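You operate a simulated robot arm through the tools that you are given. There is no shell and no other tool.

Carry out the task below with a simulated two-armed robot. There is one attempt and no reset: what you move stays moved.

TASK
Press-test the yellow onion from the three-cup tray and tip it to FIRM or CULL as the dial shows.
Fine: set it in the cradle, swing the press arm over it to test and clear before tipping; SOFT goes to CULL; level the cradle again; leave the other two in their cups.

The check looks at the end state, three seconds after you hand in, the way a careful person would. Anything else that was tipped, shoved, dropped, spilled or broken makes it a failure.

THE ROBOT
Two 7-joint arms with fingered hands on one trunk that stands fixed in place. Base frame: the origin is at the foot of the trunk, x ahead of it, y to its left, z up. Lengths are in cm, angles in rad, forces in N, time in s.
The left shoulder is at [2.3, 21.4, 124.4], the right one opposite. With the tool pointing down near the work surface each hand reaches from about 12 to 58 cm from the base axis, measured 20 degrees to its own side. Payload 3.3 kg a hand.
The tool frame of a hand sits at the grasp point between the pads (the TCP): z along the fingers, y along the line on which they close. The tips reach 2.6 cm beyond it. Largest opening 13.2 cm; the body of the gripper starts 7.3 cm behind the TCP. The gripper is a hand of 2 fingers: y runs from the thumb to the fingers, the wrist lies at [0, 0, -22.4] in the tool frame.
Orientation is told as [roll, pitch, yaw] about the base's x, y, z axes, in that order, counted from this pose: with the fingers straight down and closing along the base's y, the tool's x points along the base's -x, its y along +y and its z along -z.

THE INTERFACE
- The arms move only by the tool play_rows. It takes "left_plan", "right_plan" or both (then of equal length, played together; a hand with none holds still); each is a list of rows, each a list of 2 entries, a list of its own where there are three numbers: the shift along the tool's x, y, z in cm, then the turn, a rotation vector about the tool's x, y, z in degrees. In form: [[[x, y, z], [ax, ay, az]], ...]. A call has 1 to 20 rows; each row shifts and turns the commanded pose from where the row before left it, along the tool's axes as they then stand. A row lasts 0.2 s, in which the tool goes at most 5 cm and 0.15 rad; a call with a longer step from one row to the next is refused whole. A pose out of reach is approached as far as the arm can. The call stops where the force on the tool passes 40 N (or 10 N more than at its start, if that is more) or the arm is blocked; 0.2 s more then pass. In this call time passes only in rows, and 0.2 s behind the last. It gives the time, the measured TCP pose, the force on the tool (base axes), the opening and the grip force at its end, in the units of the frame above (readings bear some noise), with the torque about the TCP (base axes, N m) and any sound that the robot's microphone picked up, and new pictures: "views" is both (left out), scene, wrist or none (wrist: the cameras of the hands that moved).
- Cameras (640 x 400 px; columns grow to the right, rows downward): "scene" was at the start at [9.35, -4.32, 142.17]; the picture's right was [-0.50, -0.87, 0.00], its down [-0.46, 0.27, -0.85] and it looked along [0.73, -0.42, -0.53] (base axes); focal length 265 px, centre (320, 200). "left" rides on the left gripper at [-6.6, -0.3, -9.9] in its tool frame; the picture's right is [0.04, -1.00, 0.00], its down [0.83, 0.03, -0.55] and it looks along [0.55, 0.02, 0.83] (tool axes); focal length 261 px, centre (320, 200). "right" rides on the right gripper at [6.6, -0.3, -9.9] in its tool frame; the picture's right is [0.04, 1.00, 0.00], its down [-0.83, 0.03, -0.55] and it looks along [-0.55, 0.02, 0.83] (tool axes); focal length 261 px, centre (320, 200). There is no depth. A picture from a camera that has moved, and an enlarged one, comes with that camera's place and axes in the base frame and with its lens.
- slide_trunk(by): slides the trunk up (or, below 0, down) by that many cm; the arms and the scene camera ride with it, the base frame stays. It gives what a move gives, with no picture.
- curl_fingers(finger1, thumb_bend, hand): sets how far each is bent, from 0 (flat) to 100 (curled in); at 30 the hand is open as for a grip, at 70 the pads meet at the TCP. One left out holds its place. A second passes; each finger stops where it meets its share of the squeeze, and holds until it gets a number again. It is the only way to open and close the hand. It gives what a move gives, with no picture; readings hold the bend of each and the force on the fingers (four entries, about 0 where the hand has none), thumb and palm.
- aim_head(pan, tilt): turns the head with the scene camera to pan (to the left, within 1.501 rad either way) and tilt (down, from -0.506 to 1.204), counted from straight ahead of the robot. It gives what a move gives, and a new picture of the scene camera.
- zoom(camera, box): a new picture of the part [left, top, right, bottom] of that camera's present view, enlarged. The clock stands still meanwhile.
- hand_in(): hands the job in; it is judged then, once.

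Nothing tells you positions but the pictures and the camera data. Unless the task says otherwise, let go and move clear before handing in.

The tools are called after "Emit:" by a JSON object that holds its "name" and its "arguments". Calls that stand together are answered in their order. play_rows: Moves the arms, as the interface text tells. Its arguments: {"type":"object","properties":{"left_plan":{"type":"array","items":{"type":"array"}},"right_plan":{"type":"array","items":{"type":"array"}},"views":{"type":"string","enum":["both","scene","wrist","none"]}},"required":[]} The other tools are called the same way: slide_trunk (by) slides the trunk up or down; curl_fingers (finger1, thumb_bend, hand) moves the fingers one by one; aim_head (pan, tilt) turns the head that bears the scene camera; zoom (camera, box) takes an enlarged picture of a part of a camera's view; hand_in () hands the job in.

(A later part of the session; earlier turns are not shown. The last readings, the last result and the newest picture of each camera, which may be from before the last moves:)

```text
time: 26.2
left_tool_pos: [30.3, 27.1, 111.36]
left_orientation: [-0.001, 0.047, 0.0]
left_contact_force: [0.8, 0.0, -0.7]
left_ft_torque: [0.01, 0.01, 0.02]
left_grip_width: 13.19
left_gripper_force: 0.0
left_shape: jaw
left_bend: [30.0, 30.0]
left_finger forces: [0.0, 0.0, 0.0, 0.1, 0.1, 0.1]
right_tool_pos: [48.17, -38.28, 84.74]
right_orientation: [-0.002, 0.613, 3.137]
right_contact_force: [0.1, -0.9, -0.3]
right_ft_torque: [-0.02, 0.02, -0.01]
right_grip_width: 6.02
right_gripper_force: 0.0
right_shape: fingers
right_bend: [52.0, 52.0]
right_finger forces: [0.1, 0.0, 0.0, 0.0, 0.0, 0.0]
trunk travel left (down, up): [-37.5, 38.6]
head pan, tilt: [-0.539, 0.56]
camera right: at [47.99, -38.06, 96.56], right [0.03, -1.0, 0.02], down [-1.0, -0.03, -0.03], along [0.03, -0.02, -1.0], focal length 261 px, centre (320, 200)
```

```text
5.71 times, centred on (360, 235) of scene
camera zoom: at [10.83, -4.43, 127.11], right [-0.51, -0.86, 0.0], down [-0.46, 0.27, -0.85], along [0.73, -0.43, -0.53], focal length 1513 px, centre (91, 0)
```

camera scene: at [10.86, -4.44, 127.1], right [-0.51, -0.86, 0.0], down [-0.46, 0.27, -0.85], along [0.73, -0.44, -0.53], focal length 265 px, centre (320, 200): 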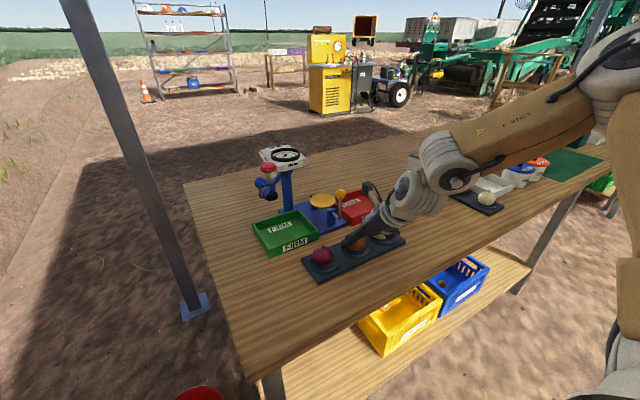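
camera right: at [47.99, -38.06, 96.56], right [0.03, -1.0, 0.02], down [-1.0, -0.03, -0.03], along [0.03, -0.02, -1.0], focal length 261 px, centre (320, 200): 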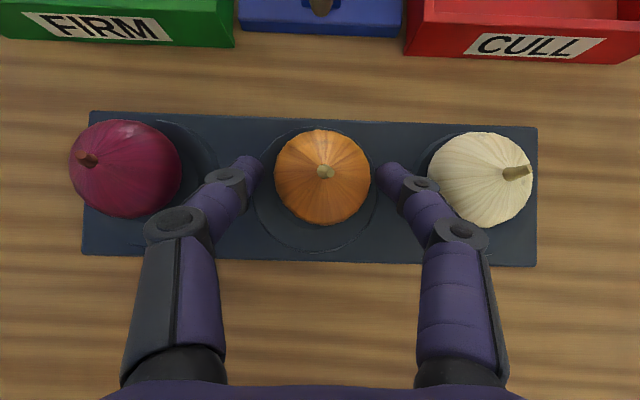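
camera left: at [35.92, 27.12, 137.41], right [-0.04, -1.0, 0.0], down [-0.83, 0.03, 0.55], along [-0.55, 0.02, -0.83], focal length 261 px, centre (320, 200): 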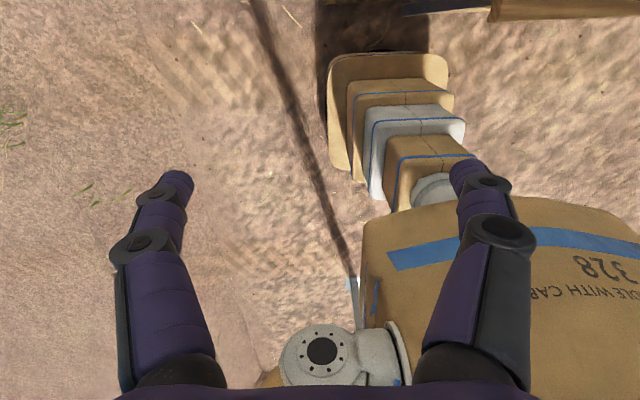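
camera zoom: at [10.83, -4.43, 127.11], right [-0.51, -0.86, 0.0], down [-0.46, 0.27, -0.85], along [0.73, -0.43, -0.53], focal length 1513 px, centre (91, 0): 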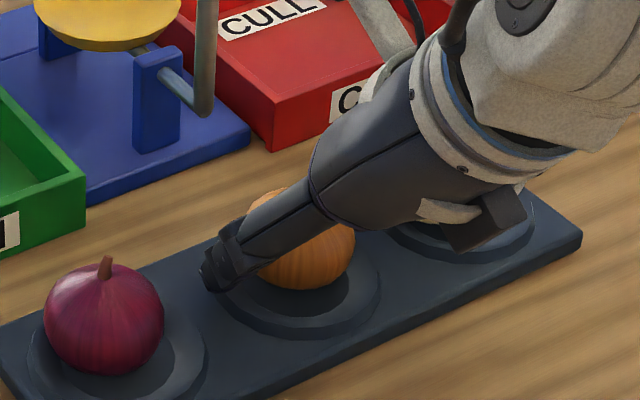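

The clearances look fine. I'll go in the last centimetre and then close on the onion.

Emit:
{"name": "play_rows", "arguments": {"right_plan": [[[0.05, 0.05, 0.5], [0, 0, 0]], [[0.05, 0.05, 0.45], [0, 0, 0]]], "views": "wrist"}}

Emit:
{"name": "zoom", "arguments": {"camera": "right", "box": [160, 50, 480, 250]}}

Emit:
{"name": "zoom", "arguments": {"camera": "scene", "box": [310, 200, 410, 270]}}

```text
time: 26.8
left_tool_pos: [30.16, 27.31, 111.44]
left_orientation: [-0.002, 0.046, 0.0]
left_contact_force: [-0.6, 0.8, 1.0]
left_ft_torque: [-0.03, -0.02, 0.0]
left_grip_width: 13.18
left_gripper_force: 0.1
left_shape: jaw
left_bend: [30.0, 30.0]
left_finger forces: [0.0, 0.0, 0.0, 0.0, 0.1, 0.0]
right_tool_pos: [48.9, -38.26, 84.3]
right_orientation: [-0.005, 0.615, 3.139]
right_contact_force: [-11.8, 0.1, 19.2]
right_ft_torque: [0.53, 0.01, 0.35]
right_grip_width: 6.08
right_gripper_force: 9.1
right_shape: fingers
right_bend: [51.0, 51.0]
right_finger forces: [2.5, 0.0, 0.0, 0.0, 16.4, 0.1]
trunk travel left (down, up): [-37.5, 38.6]
head pan, tilt: [-0.539, 0.56]
camera right: at [48.47, -38.04, 96.1], right [0.03, -1.0, 0.02], down [-1.0, -0.03, -0.03], along [0.03, -0.02, -1.0], focal length 261 px, centre (320, 200)
```

right: 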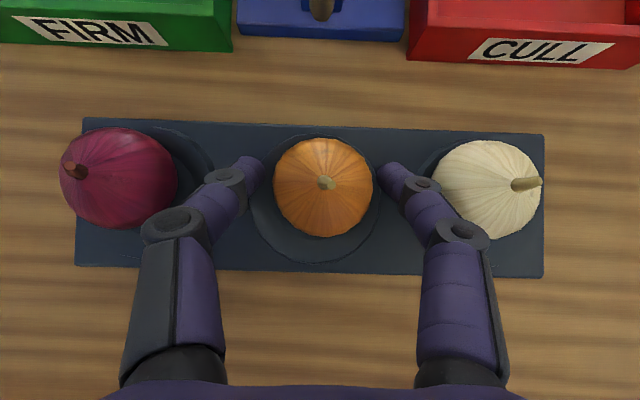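

```text
2.00 times, centred on (320, 150) of right
camera zoom: at [48.47, -38.04, 96.1], right [0.03, -1.0, 0.02], down [-1.0, -0.03, -0.03], along [0.03, -0.02, -1.0], focal length 521 px, centre (320, 300)
```

zoom: 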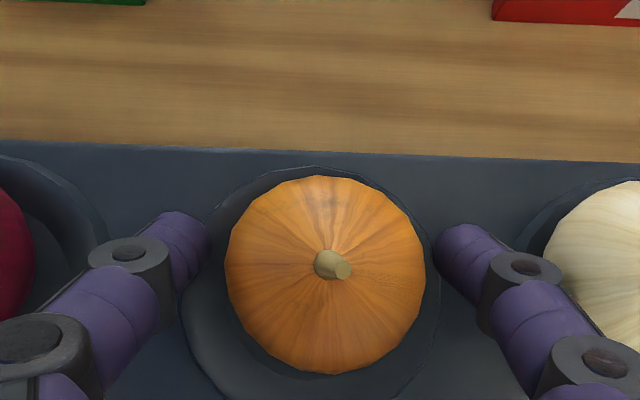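

```text
5.71 times, centred on (360, 235) of scene
camera zoom: at [10.55, -4.34, 127.17], right [-0.51, -0.86, 0.0], down [-0.45, 0.27, -0.85], along [0.73, -0.44, -0.53], focal length 1513 px, centre (91, 0)
```

zoom: 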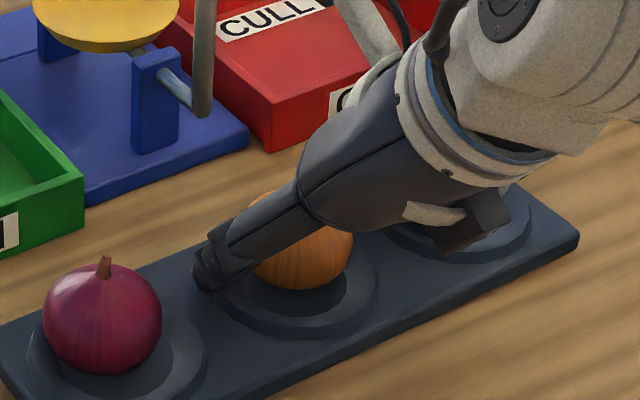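

The fingertips touched the tray rim (about 20 N), so I'll back off slightly and then close gently on the onion.

Emit:
{"name": "play_rows", "arguments": {"right_plan": [[[0.12, 0, -0.22], [0, 0, 0]]], "views": "none"}}

Emit:
{"name": "curl_fingers", "arguments": {"hand": "right", "finger1": 57, "thumb_bend": 57}}

Emit:
{"name": "zoom", "arguments": {"camera": "right", "box": [160, 50, 480, 250]}}

```text
time: 27.2
left_tool_pos: [30.35, 27.26, 111.35]
left_orientation: [-0.002, 0.046, 0.0]
left_contact_force: [-0.5, -0.2, 0.6]
left_ft_torque: [0.01, -0.03, 0.0]
left_grip_width: 13.18
left_gripper_force: 0.0
left_shape: jaw
left_bend: [30.0, 30.0]
left_finger forces: [0.1, 0.1, 0.0, 0.1, 0.0, 0.0]
right_tool_pos: [48.79, -38.21, 84.3]
right_orientation: [-0.004, 0.612, 3.14]
right_contact_force: [-5.1, 0.5, 12.2]
right_ft_torque: [0.32, 0.01, 0.23]
right_grip_width: 6.08
right_gripper_force: 5.6
right_shape: fingers
right_bend: [52.0, 51.0]
right_finger forces: [1.5, 0.1, 0.0, 0.0, 10.3, 0.0]
trunk travel left (down, up): [-37.5, 38.6]
head pan, tilt: [-0.539, 0.56]
```

```text
time: 28.2
left_tool_pos: [30.27, 27.28, 111.3]
left_orientation: [0.0, 0.043, 0.0]
left_contact_force: [-0.1, -0.3, -0.4]
left_ft_torque: [0.02, -0.02, -0.02]
left_grip_width: 13.21
left_gripper_force: 0.0
left_shape: jaw
left_bend: [30.0, 30.0]
left_finger forces: [0.0, 0.0, 0.0, 0.1, 0.0, 0.0]
right_tool_pos: [48.95, -38.22, 84.25]
right_orientation: [-0.004, 0.611, 3.138]
right_contact_force: [-4.3, 2.0, 10.7]
right_ft_torque: [0.26, -0.04, 0.14]
right_grip_width: 5.73
right_gripper_force: 5.1
right_shape: fingers
right_bend: [53.0, 55.0]
right_finger forces: [2.4, 0.0, 0.0, 0.1, 7.7, 0.1]
trunk travel left (down, up): [-37.5, 38.6]
head pan, tilt: [-0.539, 0.56]
```

```text
2.00 times, centred on (320, 150) of right
camera zoom: at [48.53, -38.11, 96.16], right [0.03, -1.0, 0.02], down [-1.0, -0.03, -0.03], along [0.03, -0.02, -1.0], focal length 521 px, centre (320, 300)
```

zoom: 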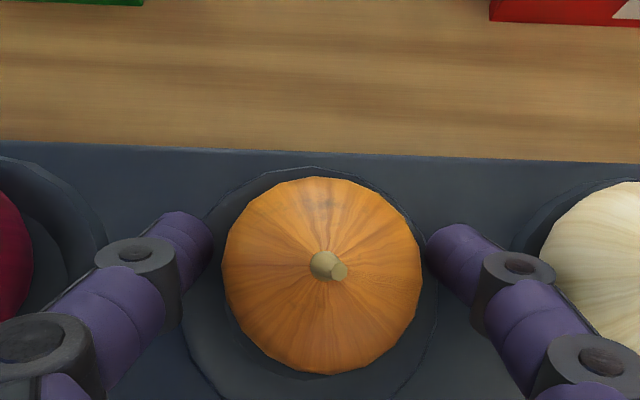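

There is still some load from the fingertips on the cup rim; I'll lift another 3 mm and close further.

Emit:
{"name": "play_rows", "arguments": {"right_plan": [[[0.2, 0, -0.35], [0, 0, 0]]], "views": "none"}}

Emit:
{"name": "curl_fingers", "arguments": {"hand": "right", "finger1": 58, "thumb_bend": 58}}

Emit:
{"name": "zoom", "arguments": {"camera": "right", "box": [160, 50, 480, 250]}}

Emit:
{"name": "zoom", "arguments": {"camera": "scene", "box": [310, 200, 410, 270]}}

```text
time: 28.6
left_tool_pos: [30.37, 27.37, 111.31]
left_orientation: [0.0, 0.048, -0.001]
left_contact_force: [-0.2, 0.1, 0.7]
left_ft_torque: [0.01, -0.02, -0.01]
left_grip_width: 13.19
left_gripper_force: 0.1
left_shape: jaw
left_bend: [30.0, 30.0]
left_finger forces: [0.0, 0.0, 0.1, 0.0, 0.1, 0.0]
right_tool_pos: [48.83, -38.42, 84.48]
right_orientation: [-0.003, 0.611, 3.139]
right_contact_force: [-0.3, 2.5, -0.8]
right_ft_torque: [0.04, -0.02, 0.02]
right_grip_width: 5.1
right_gripper_force: 1.7
right_shape: fingers
right_bend: [56.0, 55.0]
right_finger forces: [0.0, 0.0, 0.0, 0.1, 2.5, 0.1]
trunk travel left (down, up): [-37.5, 38.6]
head pan, tilt: [-0.539, 0.56]
```

```text
time: 29.6
left_tool_pos: [30.48, 27.25, 111.38]
left_orientation: [-0.001, 0.046, 0.0]
left_contact_force: [0.4, -0.4, -0.2]
left_ft_torque: [-0.01, 0.0, 0.01]
left_grip_width: 13.18
left_gripper_force: 0.0
left_shape: jaw
left_bend: [30.0, 30.0]
left_finger forces: [0.0, 0.1, 0.1, 0.1, 0.0, 0.0]
right_tool_pos: [48.77, -38.39, 84.61]
right_orientation: [-0.003, 0.612, 3.138]
right_contact_force: [-0.7, 2.6, -1.3]
right_ft_torque: [0.05, 0.02, 0.04]
right_grip_width: 4.99
right_gripper_force: 1.7
right_shape: fingers
right_bend: [56.0, 55.0]
right_finger forces: [0.5, 0.1, 0.0, 0.1, 3.2, 0.1]
trunk travel left (down, up): [-37.5, 38.6]
head pan, tilt: [-0.539, 0.56]
```

```text
2.00 times, centred on (320, 150) of right
camera zoom: at [48.57, -38.15, 96.49], right [0.03, -1.0, 0.02], down [-1.0, -0.03, -0.03], along [0.03, -0.02, -1.0], focal length 521 px, centre (320, 300)
```

zoom: 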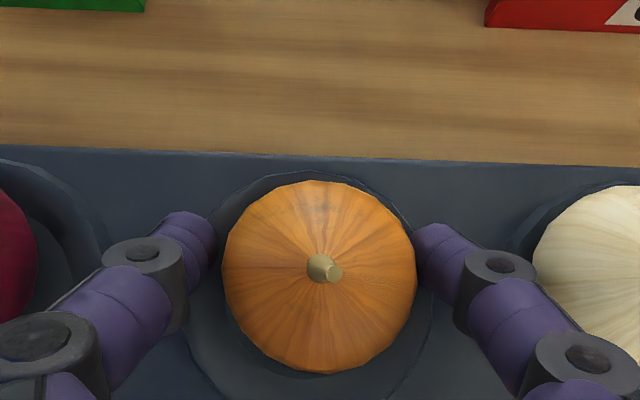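

```text
5.71 times, centred on (360, 235) of scene
camera zoom: at [10.82, -4.4, 127.11], right [-0.51, -0.86, 0.0], down [-0.46, 0.27, -0.85], along [0.73, -0.44, -0.53], focal length 1513 px, centre (91, 0)
```

zoom: 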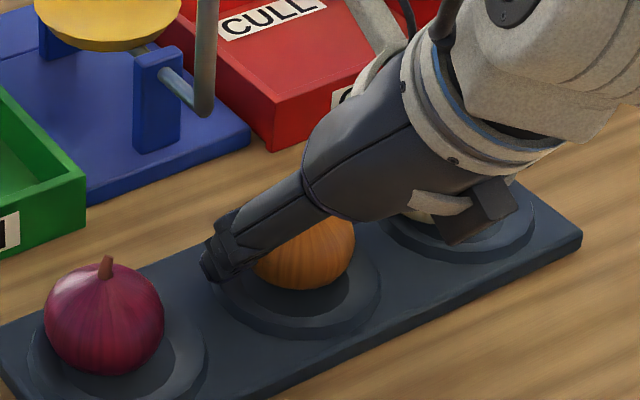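

The pads are near the onion's width (5.0 cm) but only lightly loaded. I'll command a firmer squeeze and check the force.

Emit:
{"name": "curl_fingers", "arguments": {"hand": "right", "finger1": 62, "thumb_bend": 62}}

Emit:
{"name": "zoom", "arguments": {"camera": "right", "box": [160, 50, 480, 250]}}

```text
time: 30.6
left_tool_pos: [30.35, 27.23, 111.21]
left_orientation: [0.0, 0.047, 0.0]
left_contact_force: [0.0, -0.7, 0.7]
left_ft_torque: [0.01, 0.0, -0.03]
left_grip_width: 13.19
left_gripper_force: 0.0
left_shape: jaw
left_bend: [30.0, 30.0]
left_finger forces: [0.0, 0.0, 0.1, 0.0, 0.0, 0.0]
right_tool_pos: [48.84, -38.21, 84.7]
right_orientation: [-0.003, 0.613, 3.138]
right_contact_force: [1.0, 3.0, 0.3]
right_ft_torque: [0.09, -0.01, 0.14]
right_grip_width: 4.94
right_gripper_force: 6.1
right_shape: fingers
right_bend: [56.0, 57.0]
right_finger forces: [4.5, 0.0, 0.0, 0.0, 7.7, 0.0]
trunk travel left (down, up): [-37.5, 38.6]
head pan, tilt: [-0.539, 0.56]
```

```text
2.00 times, centred on (320, 150) of right
camera zoom: at [48.59, -38.13, 96.5], right [0.03, -1.0, 0.02], down [-1.0, -0.03, -0.03], along [0.03, -0.02, -1.0], focal length 521 px, centre (320, 300)
```

zoom: 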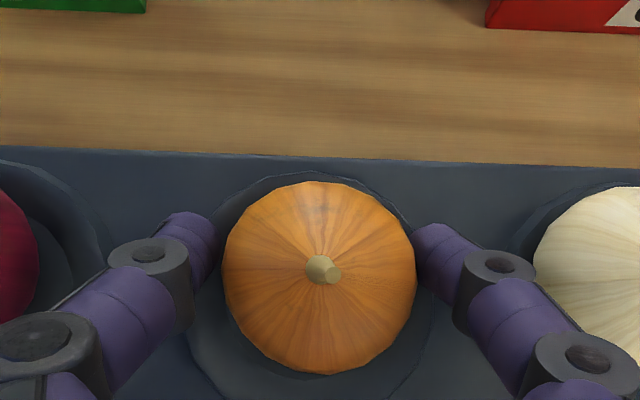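

The onion is now gripped at about 6 N. I'll lift it straight up 2 cm and check that it comes along.

Emit:
{"name": "play_rows", "arguments": {"right_plan": [[[0.29, 0, -0.41], [0, 0, 0]], [[0.29, 0, -0.41], [0, 0, 0]], [[0.29, 0, -0.41], [0, 0, 0]], [[0.29, 0, -0.41], [0, 0, 0]]], "views": "both"}}

Emit:
{"name": "zoom", "arguments": {"camera": "scene", "box": [310, 200, 410, 270]}}

```text
time: 31.6
left_tool_pos: [30.34, 27.26, 111.32]
left_orientation: [0.001, 0.048, -0.002]
left_contact_force: [-0.6, 0.4, -0.6]
left_ft_torque: [0.0, 0.0, -0.02]
left_grip_width: 13.19
left_gripper_force: 0.1
left_shape: jaw
left_bend: [30.0, 30.0]
left_finger forces: [0.0, 0.1, 0.1, 0.0, 0.0, 0.0]
right_tool_pos: [48.86, -38.33, 86.59]
right_orientation: [-0.004, 0.611, 3.139]
right_contact_force: [0.3, -0.7, -0.3]
right_ft_torque: [-0.02, -0.02, -0.03]
right_grip_width: 4.19
right_gripper_force: 4.1
right_shape: fingers
right_bend: [56.0, 60.0]
right_finger forces: [4.6, 0.1, 0.0, 0.0, 4.3, 0.1]
trunk travel left (down, up): [-37.5, 38.6]
head pan, tilt: [-0.539, 0.56]
camera scene: at [10.82, -4.44, 127.11], right [-0.51, -0.86, 0.0], down [-0.46, 0.27, -0.85], along [0.73, -0.43, -0.53], focal length 265 px, centre (320, 200)
camera right: at [48.59, -38.2, 98.49], right [0.03, -1.0, 0.02], down [-1.0, -0.03, -0.03], along [0.03, -0.02, -1.0], focal length 261 px, centre (320, 200)
```

scene: 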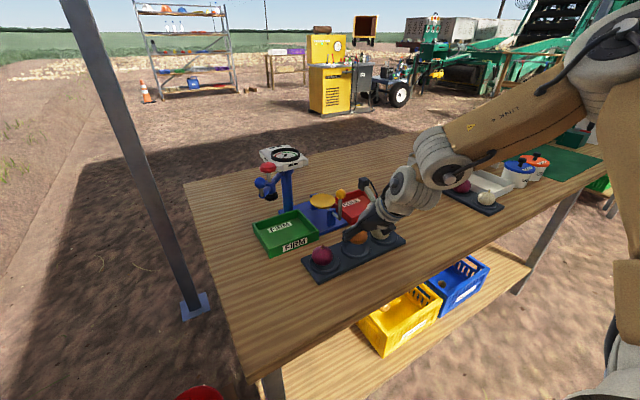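
right: 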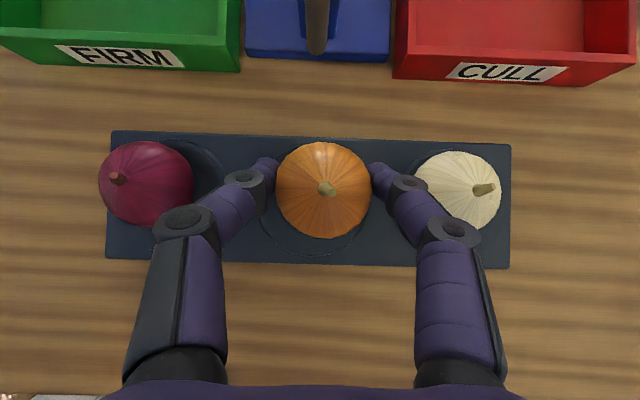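

```text
5.71 times, centred on (360, 235) of scene
camera zoom: at [10.82, -4.44, 127.11], right [-0.51, -0.86, 0.0], down [-0.46, 0.27, -0.85], along [0.73, -0.43, -0.53], focal length 1513 px, centre (91, 0)
```

zoom: 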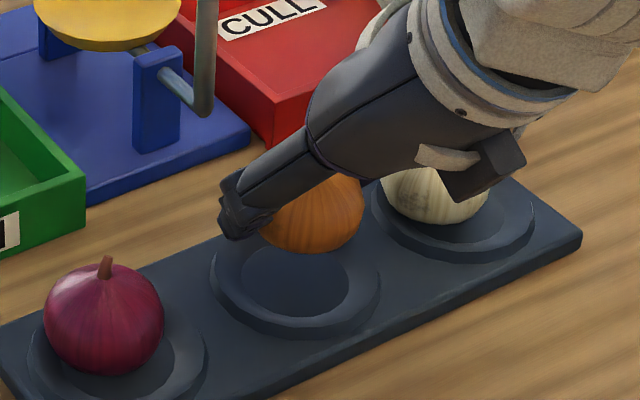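

The onion came out of the cup cleanly and the other two haven't moved. Next I'll lift straight up to about z=100 so it clears the lever ball.

Emit:
{"name": "play_rows", "arguments": {"right_plan": [[[1.1, 0, -1.56], [0, 0, 0]], [[1.1, 0, -1.56], [0, 0, 0]], [[1.1, 0, -1.56], [0, 0, 0]], [[1.1, 0, -1.56], [0, 0, 0]], [[1.1, 0, -1.56], [0, 0, 0]], [[1.1, 0, -1.56], [0, 0, 0]], [[1.1, 0, -1.56], [0, 0, 0]]], "views": "both"}}

Emit:
{"name": "zoom", "arguments": {"camera": "right", "box": [200, 0, 440, 150]}}

Emit:
{"name": "zoom", "arguments": {"camera": "scene", "box": [240, 140, 420, 252]}}

```text
time: 33.2
left_tool_pos: [30.46, 27.23, 111.4]
left_orientation: [-0.001, 0.047, 0.001]
left_contact_force: [0.3, -0.7, -0.2]
left_ft_torque: [0.0, 0.01, -0.04]
left_grip_width: 13.18
left_gripper_force: 0.1
left_shape: jaw
left_bend: [30.0, 30.0]
left_finger forces: [0.0, 0.0, 0.0, 0.0, 0.0, 0.0]
right_tool_pos: [48.86, -38.4, 100.06]
right_orientation: [-0.003, 0.611, 3.139]
right_contact_force: [0.7, 0.8, -0.7]
right_ft_torque: [0.0, 0.01, -0.01]
right_grip_width: 4.24
right_gripper_force: 4.6
right_shape: fingers
right_bend: [56.0, 60.0]
right_finger forces: [4.7, 0.1, 0.1, 0.0, 4.3, 0.1]
trunk travel left (down, up): [-37.5, 38.6]
head pan, tilt: [-0.539, 0.56]
camera scene: at [10.81, -4.41, 127.11], right [-0.51, -0.86, 0.0], down [-0.46, 0.27, -0.85], along [0.73, -0.44, -0.53], focal length 265 px, centre (320, 200)
camera right: at [48.63, -38.25, 111.84], right [0.03, -1.0, 0.02], down [-1.0, -0.03, -0.03], along [0.03, -0.02, -1.0], focal length 261 px, centre (320, 200)
```

scene: 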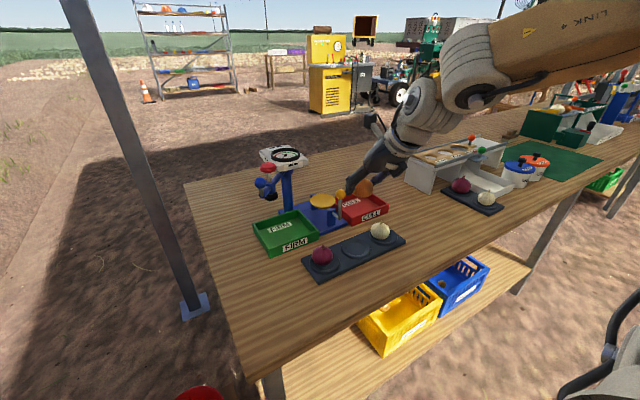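
right: 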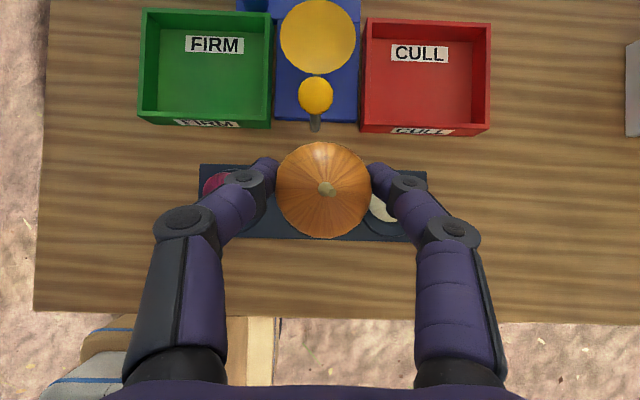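

```text
2.67 times, centred on (320, 75) of right
camera zoom: at [48.63, -38.25, 111.84], right [0.03, -1.0, 0.02], down [-1.0, -0.03, -0.03], along [0.03, -0.02, -1.0], focal length 695 px, centre (320, 533)
```

zoom: 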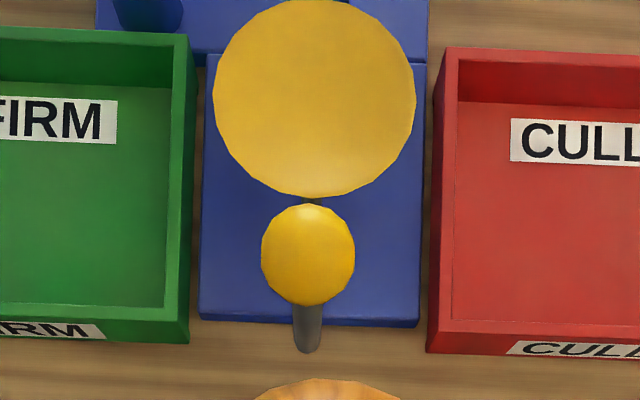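

```text
3.56 times, centred on (330, 196) of scene
camera zoom: at [10.81, -4.41, 127.11], right [-0.51, -0.86, 0.0], down [-0.46, 0.27, -0.85], along [0.73, -0.44, -0.53], focal length 941 px, centre (284, 214)
```

zoom: 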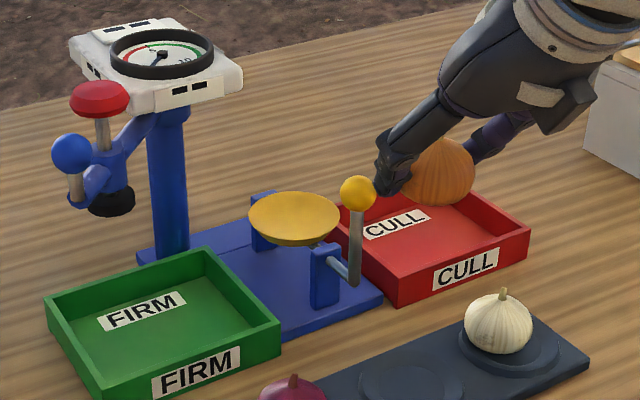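

The onion is held securely. The dish centre measures about [65.7, -38.2, 86.1] and the lever ball about [57.1, -38.2, 92.4]. I'll go forward over the ball at this height, stopping short of the dial head.

Emit:
{"name": "play_rows", "arguments": {"right_plan": [[[1.64, -0.07, 1.15], [0, 0, 0]], [[1.64, -0.07, 1.15], [0, 0, 0]], [[1.64, -0.07, 1.15], [0, 0, 0]], [[1.64, -0.07, 1.15], [0, 0, 0]], [[1.64, -0.07, 1.15], [0, 0, 0]], [[1.64, -0.07, 1.15], [0, 0, 0]]], "views": "both"}}

Emit:
{"name": "zoom", "arguments": {"camera": "scene", "box": [240, 130, 420, 242]}}

```text
time: 34.6
left_tool_pos: [30.48, 27.29, 111.28]
left_orientation: [0.0, 0.048, 0.0]
left_contact_force: [0.0, 0.4, 0.5]
left_ft_torque: [-0.01, 0.01, 0.01]
left_grip_width: 13.18
left_gripper_force: 0.1
left_shape: jaw
left_bend: [30.0, 30.0]
left_finger forces: [0.1, 0.0, 0.1, 0.0, 0.0, 0.1]
right_tool_pos: [60.86, -37.95, 99.92]
right_orientation: [-0.003, 0.608, 3.138]
right_contact_force: [-0.4, 0.5, -0.6]
right_ft_torque: [0.02, 0.0, -0.02]
right_grip_width: 4.21
right_gripper_force: 4.2
right_shape: fingers
right_bend: [56.0, 60.0]
right_finger forces: [4.5, 0.0, 0.0, 0.1, 4.4, 0.0]
trunk travel left (down, up): [-37.5, 38.6]
head pan, tilt: [-0.539, 0.56]
camera scene: at [10.88, -4.45, 127.1], right [-0.51, -0.86, 0.0], down [-0.46, 0.27, -0.85], along [0.73, -0.43, -0.53], focal length 265 px, centre (320, 200)
camera right: at [60.69, -37.84, 111.78], right [0.03, -1.0, 0.02], down [-1.0, -0.03, -0.02], along [0.03, -0.02, -1.0], focal length 261 px, centre (320, 200)
```

scene: 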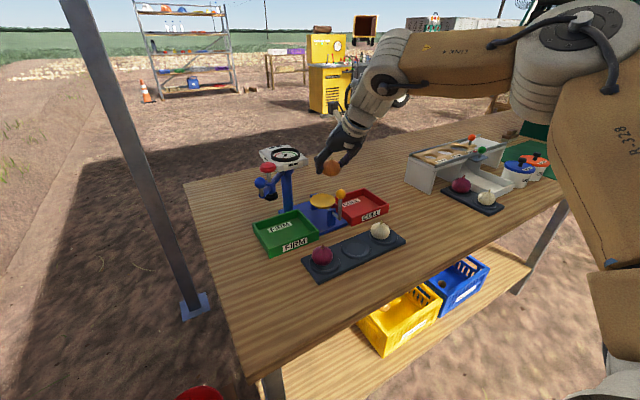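
right: 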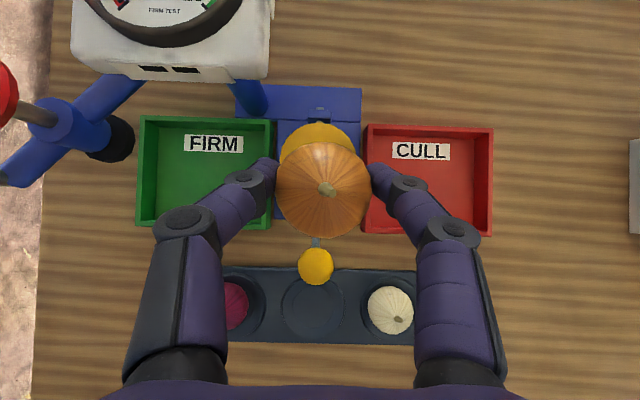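

```text
3.56 times, centred on (330, 186) of scene
camera zoom: at [10.88, -4.45, 127.1], right [-0.51, -0.86, 0.0], down [-0.46, 0.27, -0.85], along [0.73, -0.43, -0.53], focal length 941 px, centre (284, 250)
```

zoom: 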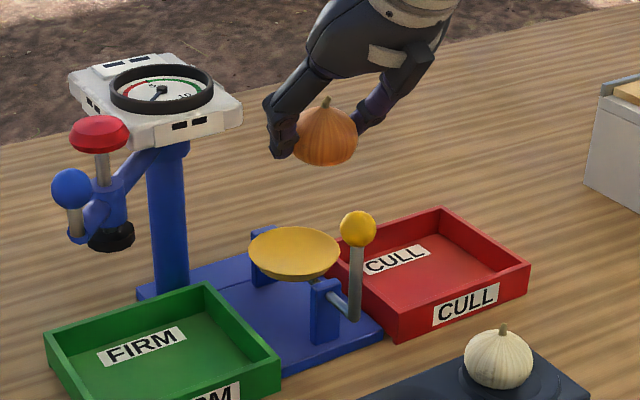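

Good view: the onion is above the device, clear of the lever ball and the dial head. I'll ease the tilt 7° for more clearance to the lever ball, then descend to just above the dish from the near side.

Emit:
{"name": "play_rows", "arguments": {"right_plan": [[[0, 0, 0], [0, -7, 0]], [[-0.38, -0.01, 1.6], [0, 0, 0]], [[-0.38, -0.01, 1.6], [0, 0, 0]], [[-0.38, -0.01, 1.6], [0, 0, 0]], [[-0.38, -0.01, 1.6], [0, 0, 0]]], "views": "both"}}

Emit:
{"name": "zoom", "arguments": {"camera": "scene", "box": [240, 130, 420, 242]}}

```text
time: 35.8
left_tool_pos: [30.44, 27.16, 111.38]
left_orientation: [-0.001, 0.049, -0.001]
left_contact_force: [0.1, -0.3, -0.3]
left_ft_torque: [0.02, 0.02, -0.01]
left_grip_width: 13.19
left_gripper_force: 0.0
left_shape: jaw
left_bend: [30.0, 30.0]
left_finger forces: [0.0, 0.0, 0.0, 0.0, 0.0, 0.1]
right_tool_pos: [60.73, -39.21, 93.45]
right_orientation: [-0.003, 0.488, 3.136]
right_contact_force: [-0.5, 0.4, -0.4]
right_ft_torque: [-0.02, -0.01, -0.01]
right_grip_width: 4.22
right_gripper_force: 4.8
right_shape: fingers
right_bend: [56.0, 60.0]
right_finger forces: [4.7, 0.0, 0.0, 0.1, 4.2, 0.0]
right hand out of reach, approached as far as the arm can: row 1
trunk travel left (down, up): [-37.5, 38.6]
head pan, tilt: [-0.539, 0.56]
camera scene: at [10.85, -4.46, 127.11], right [-0.51, -0.86, 0.0], down [-0.46, 0.27, -0.85], along [0.73, -0.43, -0.53], focal length 265 px, centre (320, 200)
camera right: at [61.94, -38.92, 105.2], right [0.03, -1.0, 0.02], down [-0.99, -0.03, 0.1], along [-0.1, -0.02, -1.0], focal length 261 px, centre (320, 200)
```

scene: 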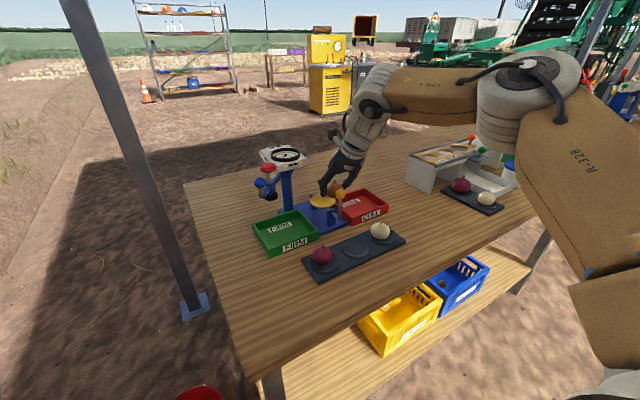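
right: 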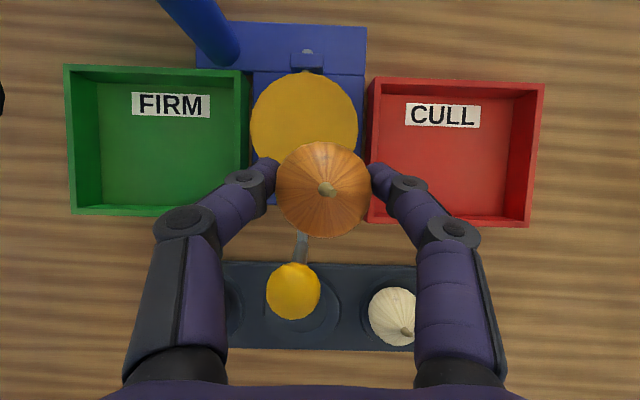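

```text
3.56 times, centred on (330, 186) of scene
camera zoom: at [10.85, -4.46, 127.11], right [-0.51, -0.86, 0.0], down [-0.46, 0.27, -0.85], along [0.73, -0.43, -0.53], focal length 941 px, centre (284, 250)
```

zoom: 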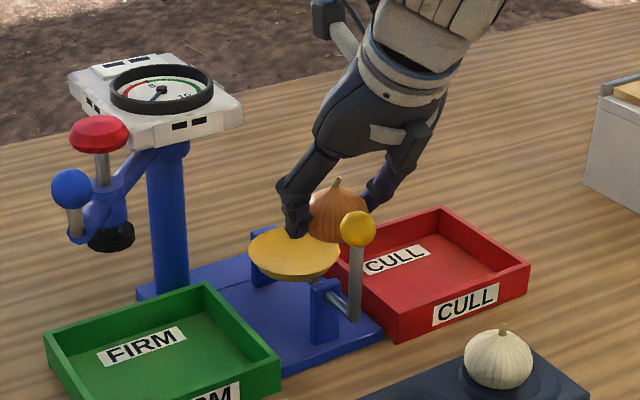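

The tilt row briefly hit the reach limit and shifted the hand slightly, but nothing was touched. The dish centre now reads about [65.4, -38.1, 86.1]. I'll move forward at this height so that the onion is over the dish.

Emit:
{"name": "play_rows", "arguments": {"right_plan": [[[0.94, -0.35, 0.5], [0, 0, 0]], [[0.94, -0.35, 0.5], [0, 0, 0]], [[0.94, -0.35, 0.5], [0, 0, 0]], [[0.94, -0.35, 0.5], [0, 0, 0]]], "views": "both"}}

Emit:
{"name": "zoom", "arguments": {"camera": "scene", "box": [270, 140, 390, 230]}}

```text
time: 36.8
left_tool_pos: [30.38, 27.19, 111.38]
left_orientation: [0.001, 0.046, 0.0]
left_contact_force: [0.2, 0.1, -0.4]
left_ft_torque: [0.01, 0.04, -0.02]
left_grip_width: 13.19
left_gripper_force: 0.2
left_shape: jaw
left_bend: [30.0, 30.0]
left_finger forces: [0.0, 0.0, 0.0, 0.0, 0.0, 0.1]
right_tool_pos: [61.67, -38.49, 93.38]
right_orientation: [-0.002, 0.494, 3.137]
right_contact_force: [0.5, -0.7, -1.4]
right_ft_torque: [0.0, -0.01, 0.02]
right_grip_width: 4.21
right_gripper_force: 4.7
right_shape: fingers
right_bend: [56.0, 60.0]
right_finger forces: [4.5, 0.0, 0.0, 0.0, 4.2, 0.0]
right hand out of reach, approached as far as the arm can: row 2, 3, 4
trunk travel left (down, up): [-37.5, 38.6]
head pan, tilt: [-0.539, 0.56]
camera scene: at [10.83, -4.43, 127.11], right [-0.51, -0.86, 0.0], down [-0.46, 0.27, -0.85], along [0.73, -0.43, -0.53], focal length 265 px, centre (320, 200)
camera right: at [62.83, -38.42, 105.07], right [0.03, -1.0, 0.02], down [-1.0, -0.03, 0.09], along [-0.09, -0.02, -1.0], focal length 261 px, centre (320, 200)
```

scene: 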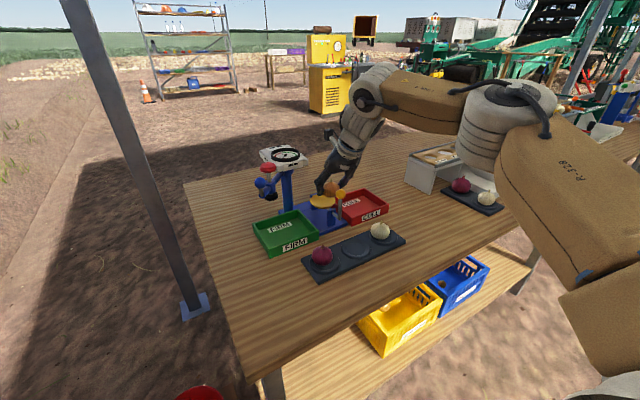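
right: 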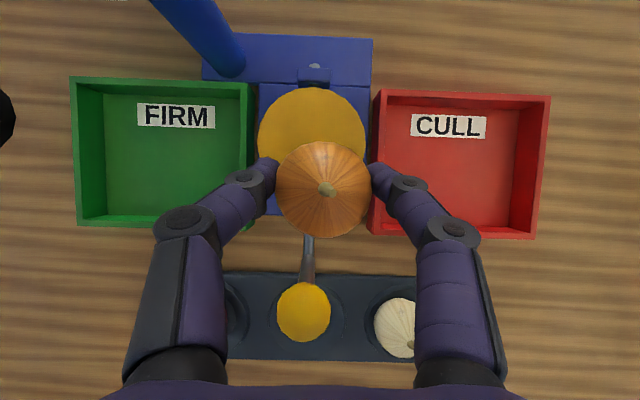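

```text
4.44 times, centred on (330, 185) of scene
camera zoom: at [10.83, -4.43, 127.11], right [-0.51, -0.86, 0.0], down [-0.46, 0.27, -0.85], along [0.73, -0.43, -0.53], focal length 1177 px, centre (276, 267)
```

zoom: 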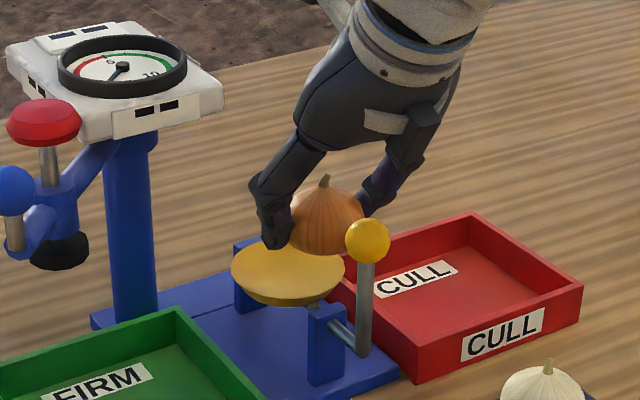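

The arm's reach limit is a wrist-to-shoulder distance of about 52 cm, so I need more tilt and a slight turn toward the shoulder's line. I'll yaw the tool about 15° and tilt it to 37° here, where there is room.

Emit:
{"name": "play_rows", "arguments": {"right_plan": [[[0, 0, 0], [0, 4.4, 0]], [[0, 0, 0], [0, 4.4, 0]], [[0, 0, 0], [-4.42, 0, 5.87]], [[0, 0, 0], [-4.42, 0, 5.87]]], "views": "both"}}

Emit:
{"name": "zoom", "arguments": {"camera": "scene", "box": [270, 140, 390, 230]}}

```text
time: 37.8
left_tool_pos: [30.48, 27.22, 111.31]
left_orientation: [0.0, 0.045, 0.001]
left_contact_force: [-0.2, -0.4, -0.7]
left_ft_torque: [0.03, 0.01, 0.03]
left_grip_width: 13.2
left_gripper_force: 0.1
left_shape: jaw
left_bend: [30.0, 30.0]
left_finger forces: [0.0, 0.1, 0.1, 0.0, 0.0, 0.0]
right_tool_pos: [61.72, -38.57, 93.22]
right_orientation: [-0.003, 0.642, 2.879]
right_contact_force: [-0.4, 0.7, -1.4]
right_ft_torque: [-0.01, 0.01, -0.01]
right_grip_width: 4.19
right_gripper_force: 3.8
right_shape: fingers
right_bend: [56.0, 60.0]
right_finger forces: [4.5, 0.0, 0.0, 0.0, 4.0, 0.0]
trunk travel left (down, up): [-37.5, 38.6]
head pan, tilt: [-0.539, 0.56]
camera scene: at [10.86, -4.47, 127.1], right [-0.51, -0.86, 0.0], down [-0.46, 0.27, -0.85], along [0.73, -0.44, -0.53], focal length 265 px, centre (320, 200)
camera right: at [61.15, -38.28, 105.05], right [-0.23, -0.97, 0.02], down [-0.97, 0.22, -0.06], along [0.05, -0.03, -1.0], focal length 261 px, centre (320, 200)
```

scene: 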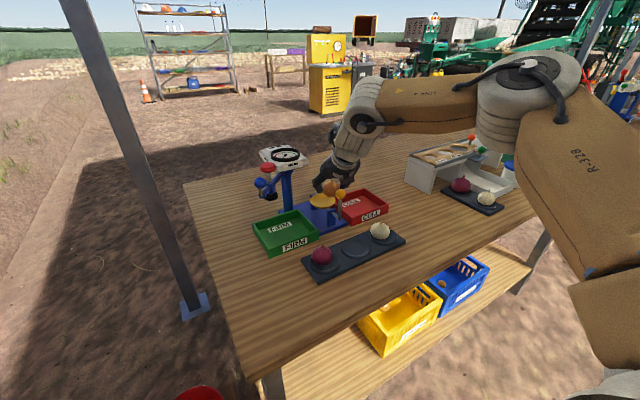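
right: 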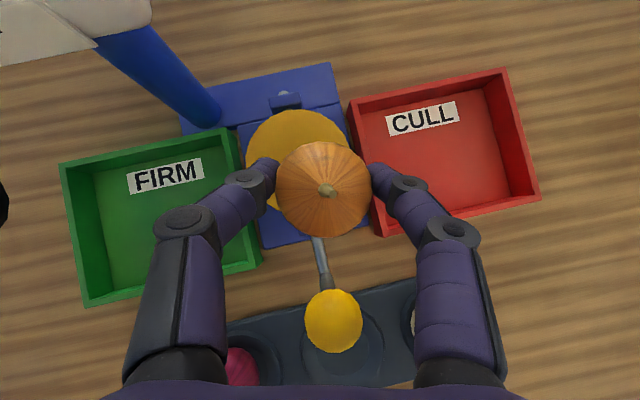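

```text
4.44 times, centred on (330, 185) of scene
camera zoom: at [10.86, -4.47, 127.1], right [-0.51, -0.86, 0.0], down [-0.46, 0.27, -0.85], along [0.73, -0.44, -0.53], focal length 1177 px, centre (276, 267)
```

zoom: 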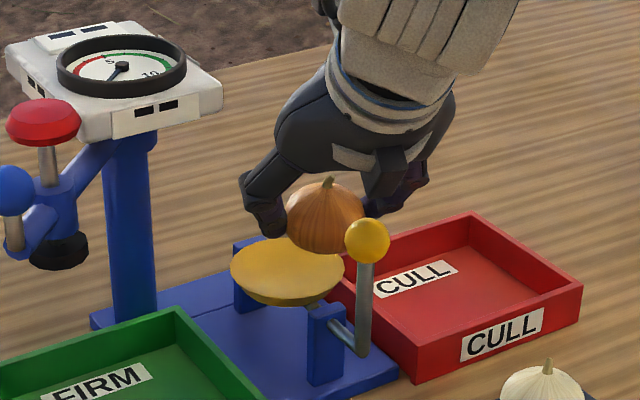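

The reach is fine in this orientation. The onion needs to move about [+3.0, +1.0] to be centred over the dish, so I'll do that at the current height.

Emit:
{"name": "play_rows", "arguments": {"right_plan": [[[0.715, -0.6, 0.535], [0, 0, 0]], [[0.715, -0.6, 0.535], [0, 0, 0]], [[0.715, -0.6, 0.535], [0, 0, 0]]], "views": "both"}}

Emit:
{"name": "zoom", "arguments": {"camera": "scene", "box": [270, 140, 390, 230]}}

```text
time: 38.6
left_tool_pos: [30.41, 27.21, 111.31]
left_orientation: [0.0, 0.047, 0.0]
left_contact_force: [0.4, -1.1, -0.2]
left_ft_torque: [0.03, -0.01, -0.01]
left_grip_width: 13.19
left_gripper_force: 0.1
left_shape: jaw
left_bend: [30.0, 30.0]
left_finger forces: [0.0, 0.0, 0.0, 0.0, 0.0, 0.1]
right_tool_pos: [63.28, -38.11, 93.28]
right_orientation: [-0.003, 0.643, 2.881]
right_contact_force: [0.6, 0.0, -0.4]
right_ft_torque: [-0.02, 0.03, -0.01]
right_grip_width: 4.2
right_gripper_force: 4.2
right_shape: fingers
right_bend: [56.0, 60.0]
right_finger forces: [4.5, 0.0, 0.1, 0.0, 4.2, 0.0]
right hand out of reach, approached as far as the arm can: row 2, 3
trunk travel left (down, up): [-37.5, 38.6]
head pan, tilt: [-0.539, 0.56]
camera scene: at [10.84, -4.44, 127.11], right [-0.51, -0.86, 0.0], down [-0.46, 0.27, -0.85], along [0.73, -0.43, -0.53], focal length 265 px, centre (320, 200)
camera right: at [62.64, -37.74, 105.1], right [-0.22, -0.97, 0.02], down [-0.97, 0.22, -0.06], along [0.05, -0.03, -1.0], focal length 261 px, centre (320, 200)
```

scene: 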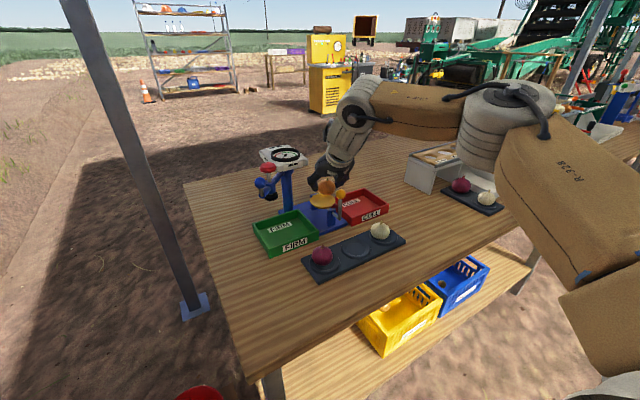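
right: 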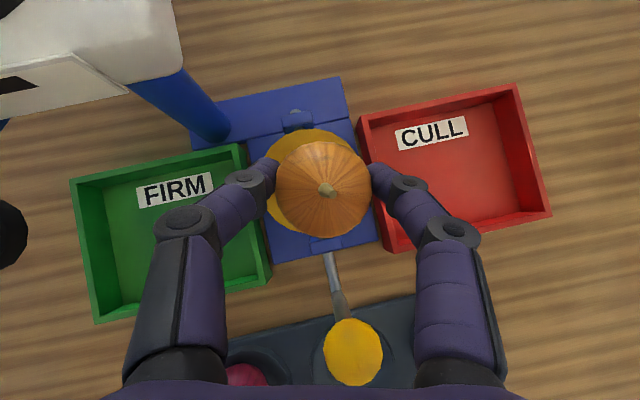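

```text
4.44 times, centred on (330, 185) of scene
camera zoom: at [10.84, -4.44, 127.11], right [-0.51, -0.86, 0.0], down [-0.46, 0.27, -0.85], along [0.73, -0.43, -0.53], focal length 1177 px, centre (276, 267)
```

zoom: 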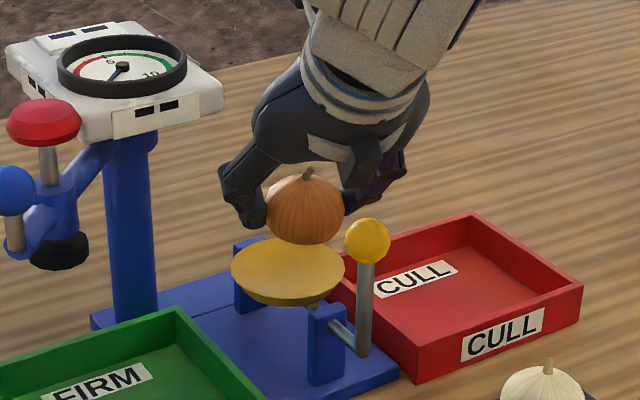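

The flipped wrist is running into a joint limit here rather than an arm-length limit. I'll relieve it by rolling the tool back a few degrees about its own axis, then try the forward move again.

Emit:
{"name": "play_rows", "arguments": {"right_plan": [[[0, 0, 0], [0, 0, 6]], [[0.36, -0.3, 0.27], [0, 0, 0]], [[0.36, -0.3, 0.27], [0, 0, 0]]], "views": "wrist"}}

```text
time: 39.4
left_tool_pos: [30.37, 27.22, 111.31]
left_orientation: [-0.001, 0.046, 0.001]
left_contact_force: [-0.1, 0.2, 0.2]
left_ft_torque: [0.02, -0.02, 0.0]
left_grip_width: 13.19
left_gripper_force: 0.1
left_shape: jaw
left_bend: [30.0, 30.0]
left_finger forces: [0.1, 0.0, 0.1, 0.0, 0.1, 0.0]
right_tool_pos: [63.1, -38.16, 93.32]
right_orientation: [-0.082, 0.638, 2.751]
right_contact_force: [-1.3, -0.5, -1.0]
right_ft_torque: [0.0, 0.0, -0.01]
right_grip_width: 4.19
right_gripper_force: 4.3
right_shape: fingers
right_bend: [56.0, 60.0]
right_finger forces: [4.4, 0.1, 0.1, 0.1, 4.1, 0.1]
right hand out of reach, approached as far as the arm can: row 2, 3
trunk travel left (down, up): [-37.5, 38.6]
head pan, tilt: [-0.539, 0.56]
camera right: at [62.43, -38.41, 105.1], right [-0.3, -0.95, -0.04], down [-0.95, 0.31, -0.06], along [0.07, 0.02, -1.0], focal length 261 px, centre (320, 200)
```

right: 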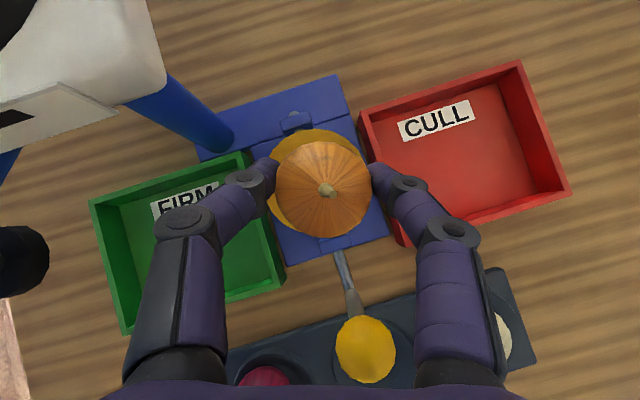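

It's still limited, so it isn't the last joint. I'll look at the arm's posture to understand what is binding.

Emit:
{"name": "aim_head", "arguments": {"pan": -1.0, "tilt": 0.6}}

```text
time: 40.3
left_tool_pos: [30.39, 27.29, 111.32]
left_orientation: [0.0, 0.045, 0.0]
left_contact_force: [0.0, -0.5, -0.3]
left_ft_torque: [0.02, -0.02, -0.04]
left_grip_width: 13.19
left_gripper_force: 0.0
left_shape: jaw
left_bend: [30.0, 30.0]
left_finger forces: [0.0, 0.0, 0.0, 0.1, 0.0, 0.0]
right_tool_pos: [63.31, -38.03, 93.24]
right_orientation: [-0.082, 0.639, 2.751]
right_contact_force: [-0.7, 0.2, -0.4]
right_ft_torque: [-0.02, 0.02, 0.0]
right_grip_width: 4.2
right_gripper_force: 4.6
right_shape: fingers
right_bend: [56.0, 60.0]
right_finger forces: [4.4, 0.1, 0.1, 0.1, 4.1, 0.1]
trunk travel left (down, up): [-37.5, 38.6]
head pan, tilt: [-1.0, 0.6]
camera scene: at [7.94, -7.27, 126.75], right [-0.84, -0.54, 0.0], down [-0.31, 0.48, -0.82], along [0.45, -0.69, -0.57], focal length 265 px, centre (320, 200)
```

scene: 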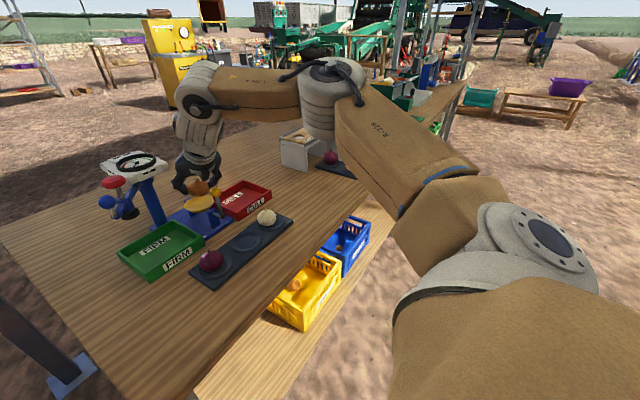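

The elbow is raised high in this flipped posture with the shoulder low, so a shoulder-elevation limit is likely. I'll raise the trunk 10 cm (the hand rises straight up with it) so the wrist sits below the shoulder, then retry.

Emit:
{"name": "slide_trunk", "arguments": {"by": 10}}

Emit:
{"name": "play_rows", "arguments": {"right_plan": [[[-0.6, 0, 0.8], [0, 0, -6]], [[-0.9, 0, 1.2], [0, 0, 0]], [[-0.9, 0, 1.2], [0, 0, 0]], [[-0.9, 0, 1.2], [0, 0, 0]]], "views": "wrist"}}

Emit:
{"name": "aim_head", "arguments": {"pan": -0.54, "tilt": 0.6}}

```text
time: 41.6
left_tool_pos: [30.42, 27.27, 121.25]
left_orientation: [-0.001, 0.046, 0.001]
left_contact_force: [0.4, 0.0, 0.4]
left_ft_torque: [0.02, -0.03, 0.01]
left_grip_width: 13.19
left_gripper_force: 0.1
left_shape: jaw
left_bend: [30.0, 30.0]
left_finger forces: [0.1, 0.0, 0.0, 0.0, 0.0, 0.0]
right_tool_pos: [63.04, -38.12, 105.25]
right_orientation: [-0.096, 0.669, 2.742]
right_contact_force: [-0.2, -0.1, -1.6]
right_ft_torque: [0.01, 0.02, 0.02]
right_grip_width: 4.22
right_gripper_force: 4.4
right_shape: fingers
right_bend: [56.0, 60.0]
right_finger forces: [4.4, 0.0, 0.0, 0.0, 4.1, 0.0]
trunk travel left (down, up): [-47.5, 28.6]
head pan, tilt: [-1.0, 0.6]
```

```text
time: 42.6
left_tool_pos: [30.37, 27.12, 121.43]
left_orientation: [-0.001, 0.046, 0.0]
left_contact_force: [-0.3, -0.7, 0.1]
left_ft_torque: [-0.01, -0.04, -0.01]
left_grip_width: 13.18
left_gripper_force: 0.0
left_shape: jaw
left_bend: [30.0, 30.0]
left_finger forces: [0.0, 0.0, 0.1, 0.0, 0.1, 0.0]
right_tool_pos: [62.46, -38.39, 99.8]
right_orientation: [-0.018, 0.675, 2.874]
right_contact_force: [-0.2, -0.2, -0.1]
right_ft_torque: [0.01, -0.01, 0.02]
right_grip_width: 4.15
right_gripper_force: 3.4
right_shape: fingers
right_bend: [57.0, 60.0]
right_finger forces: [3.9, 0.0, 0.0, 0.0, 3.4, 0.0]
right hand out of reach, approached as far as the arm can: row 3, 4
trunk travel left (down, up): [-47.5, 28.6]
head pan, tilt: [-1.0, 0.6]
camera right: at [61.47, -38.05, 111.67], right [-0.22, -0.97, 0.01], down [-0.97, 0.22, -0.09], along [0.09, -0.03, -1.0], focal length 261 px, centre (320, 200)
```

right: 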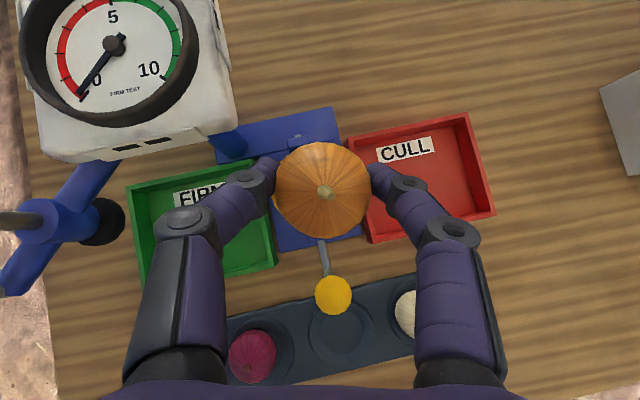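

```text
time: 43.5
left_tool_pos: [30.49, 27.16, 121.36]
left_orientation: [0.0, 0.048, -0.001]
left_contact_force: [-0.1, 0.1, 0.0]
left_ft_torque: [0.02, 0.0, -0.02]
left_grip_width: 13.19
left_gripper_force: 0.1
left_shape: jaw
left_bend: [30.0, 30.0]
left_finger forces: [0.0, 0.0, 0.0, 0.0, 0.0, 0.0]
right_tool_pos: [62.53, -38.35, 99.85]
right_orientation: [-0.018, 0.675, 2.875]
right_contact_force: [0.3, -0.5, -1.0]
right_ft_torque: [-0.01, 0.01, -0.01]
right_grip_width: 4.09
right_gripper_force: 3.3
right_shape: fingers
right_bend: [57.0, 60.0]
right_finger forces: [3.7, 0.0, 0.0, 0.0, 3.5, 0.1]
trunk travel left (down, up): [-47.5, 28.6]
head pan, tilt: [-0.539, 0.6]
camera scene: at [9.55, -4.39, 136.81], right [-0.51, -0.86, 0.0], down [-0.48, 0.29, -0.82], along [0.71, -0.42, -0.57], focal length 265 px, centre (320, 200)
```

scene: 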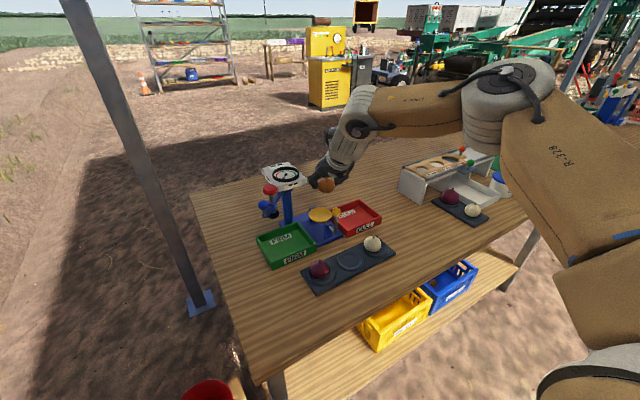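

The hand rose with the trunk but moving down cost some forward reach. I'll keep descending in small steps at this trunk height to see how the limit behaves lower down (still clear of the ball and dial).

Emit:
{"name": "play_rows", "arguments": {"right_plan": [[[-0.94, 0, 1.17], [0, 0, 0]], [[-0.94, 0, 1.17], [0, 0, 0]], [[-0.94, 0, 1.17], [0, 0, 0]]], "views": "none"}}

```text
time: 44.3
left_tool_pos: [30.46, 27.19, 121.45]
left_orientation: [0.001, 0.046, 0.001]
left_contact_force: [-0.7, 0.2, -0.3]
left_ft_torque: [0.04, 0.0, -0.02]
left_grip_width: 13.18
left_gripper_force: 0.1
left_shape: jaw
left_bend: [30.0, 30.0]
left_finger forces: [0.1, 0.1, 0.0, 0.0, 0.1, 0.0]
right_tool_pos: [61.34, -38.91, 95.93]
right_orientation: [-0.018, 0.677, 2.875]
right_contact_force: [1.1, -0.3, -0.4]
right_ft_torque: [0.03, 0.0, -0.01]
right_grip_width: 4.09
right_gripper_force: 3.7
right_shape: fingers
right_bend: [57.0, 60.0]
right_finger forces: [3.8, 0.1, 0.1, 0.0, 3.5, 0.1]
right hand out of reach, approached as far as the arm can: row 1, 2, 3
trunk travel left (down, up): [-47.5, 28.6]
head pan, tilt: [-0.539, 0.6]
```

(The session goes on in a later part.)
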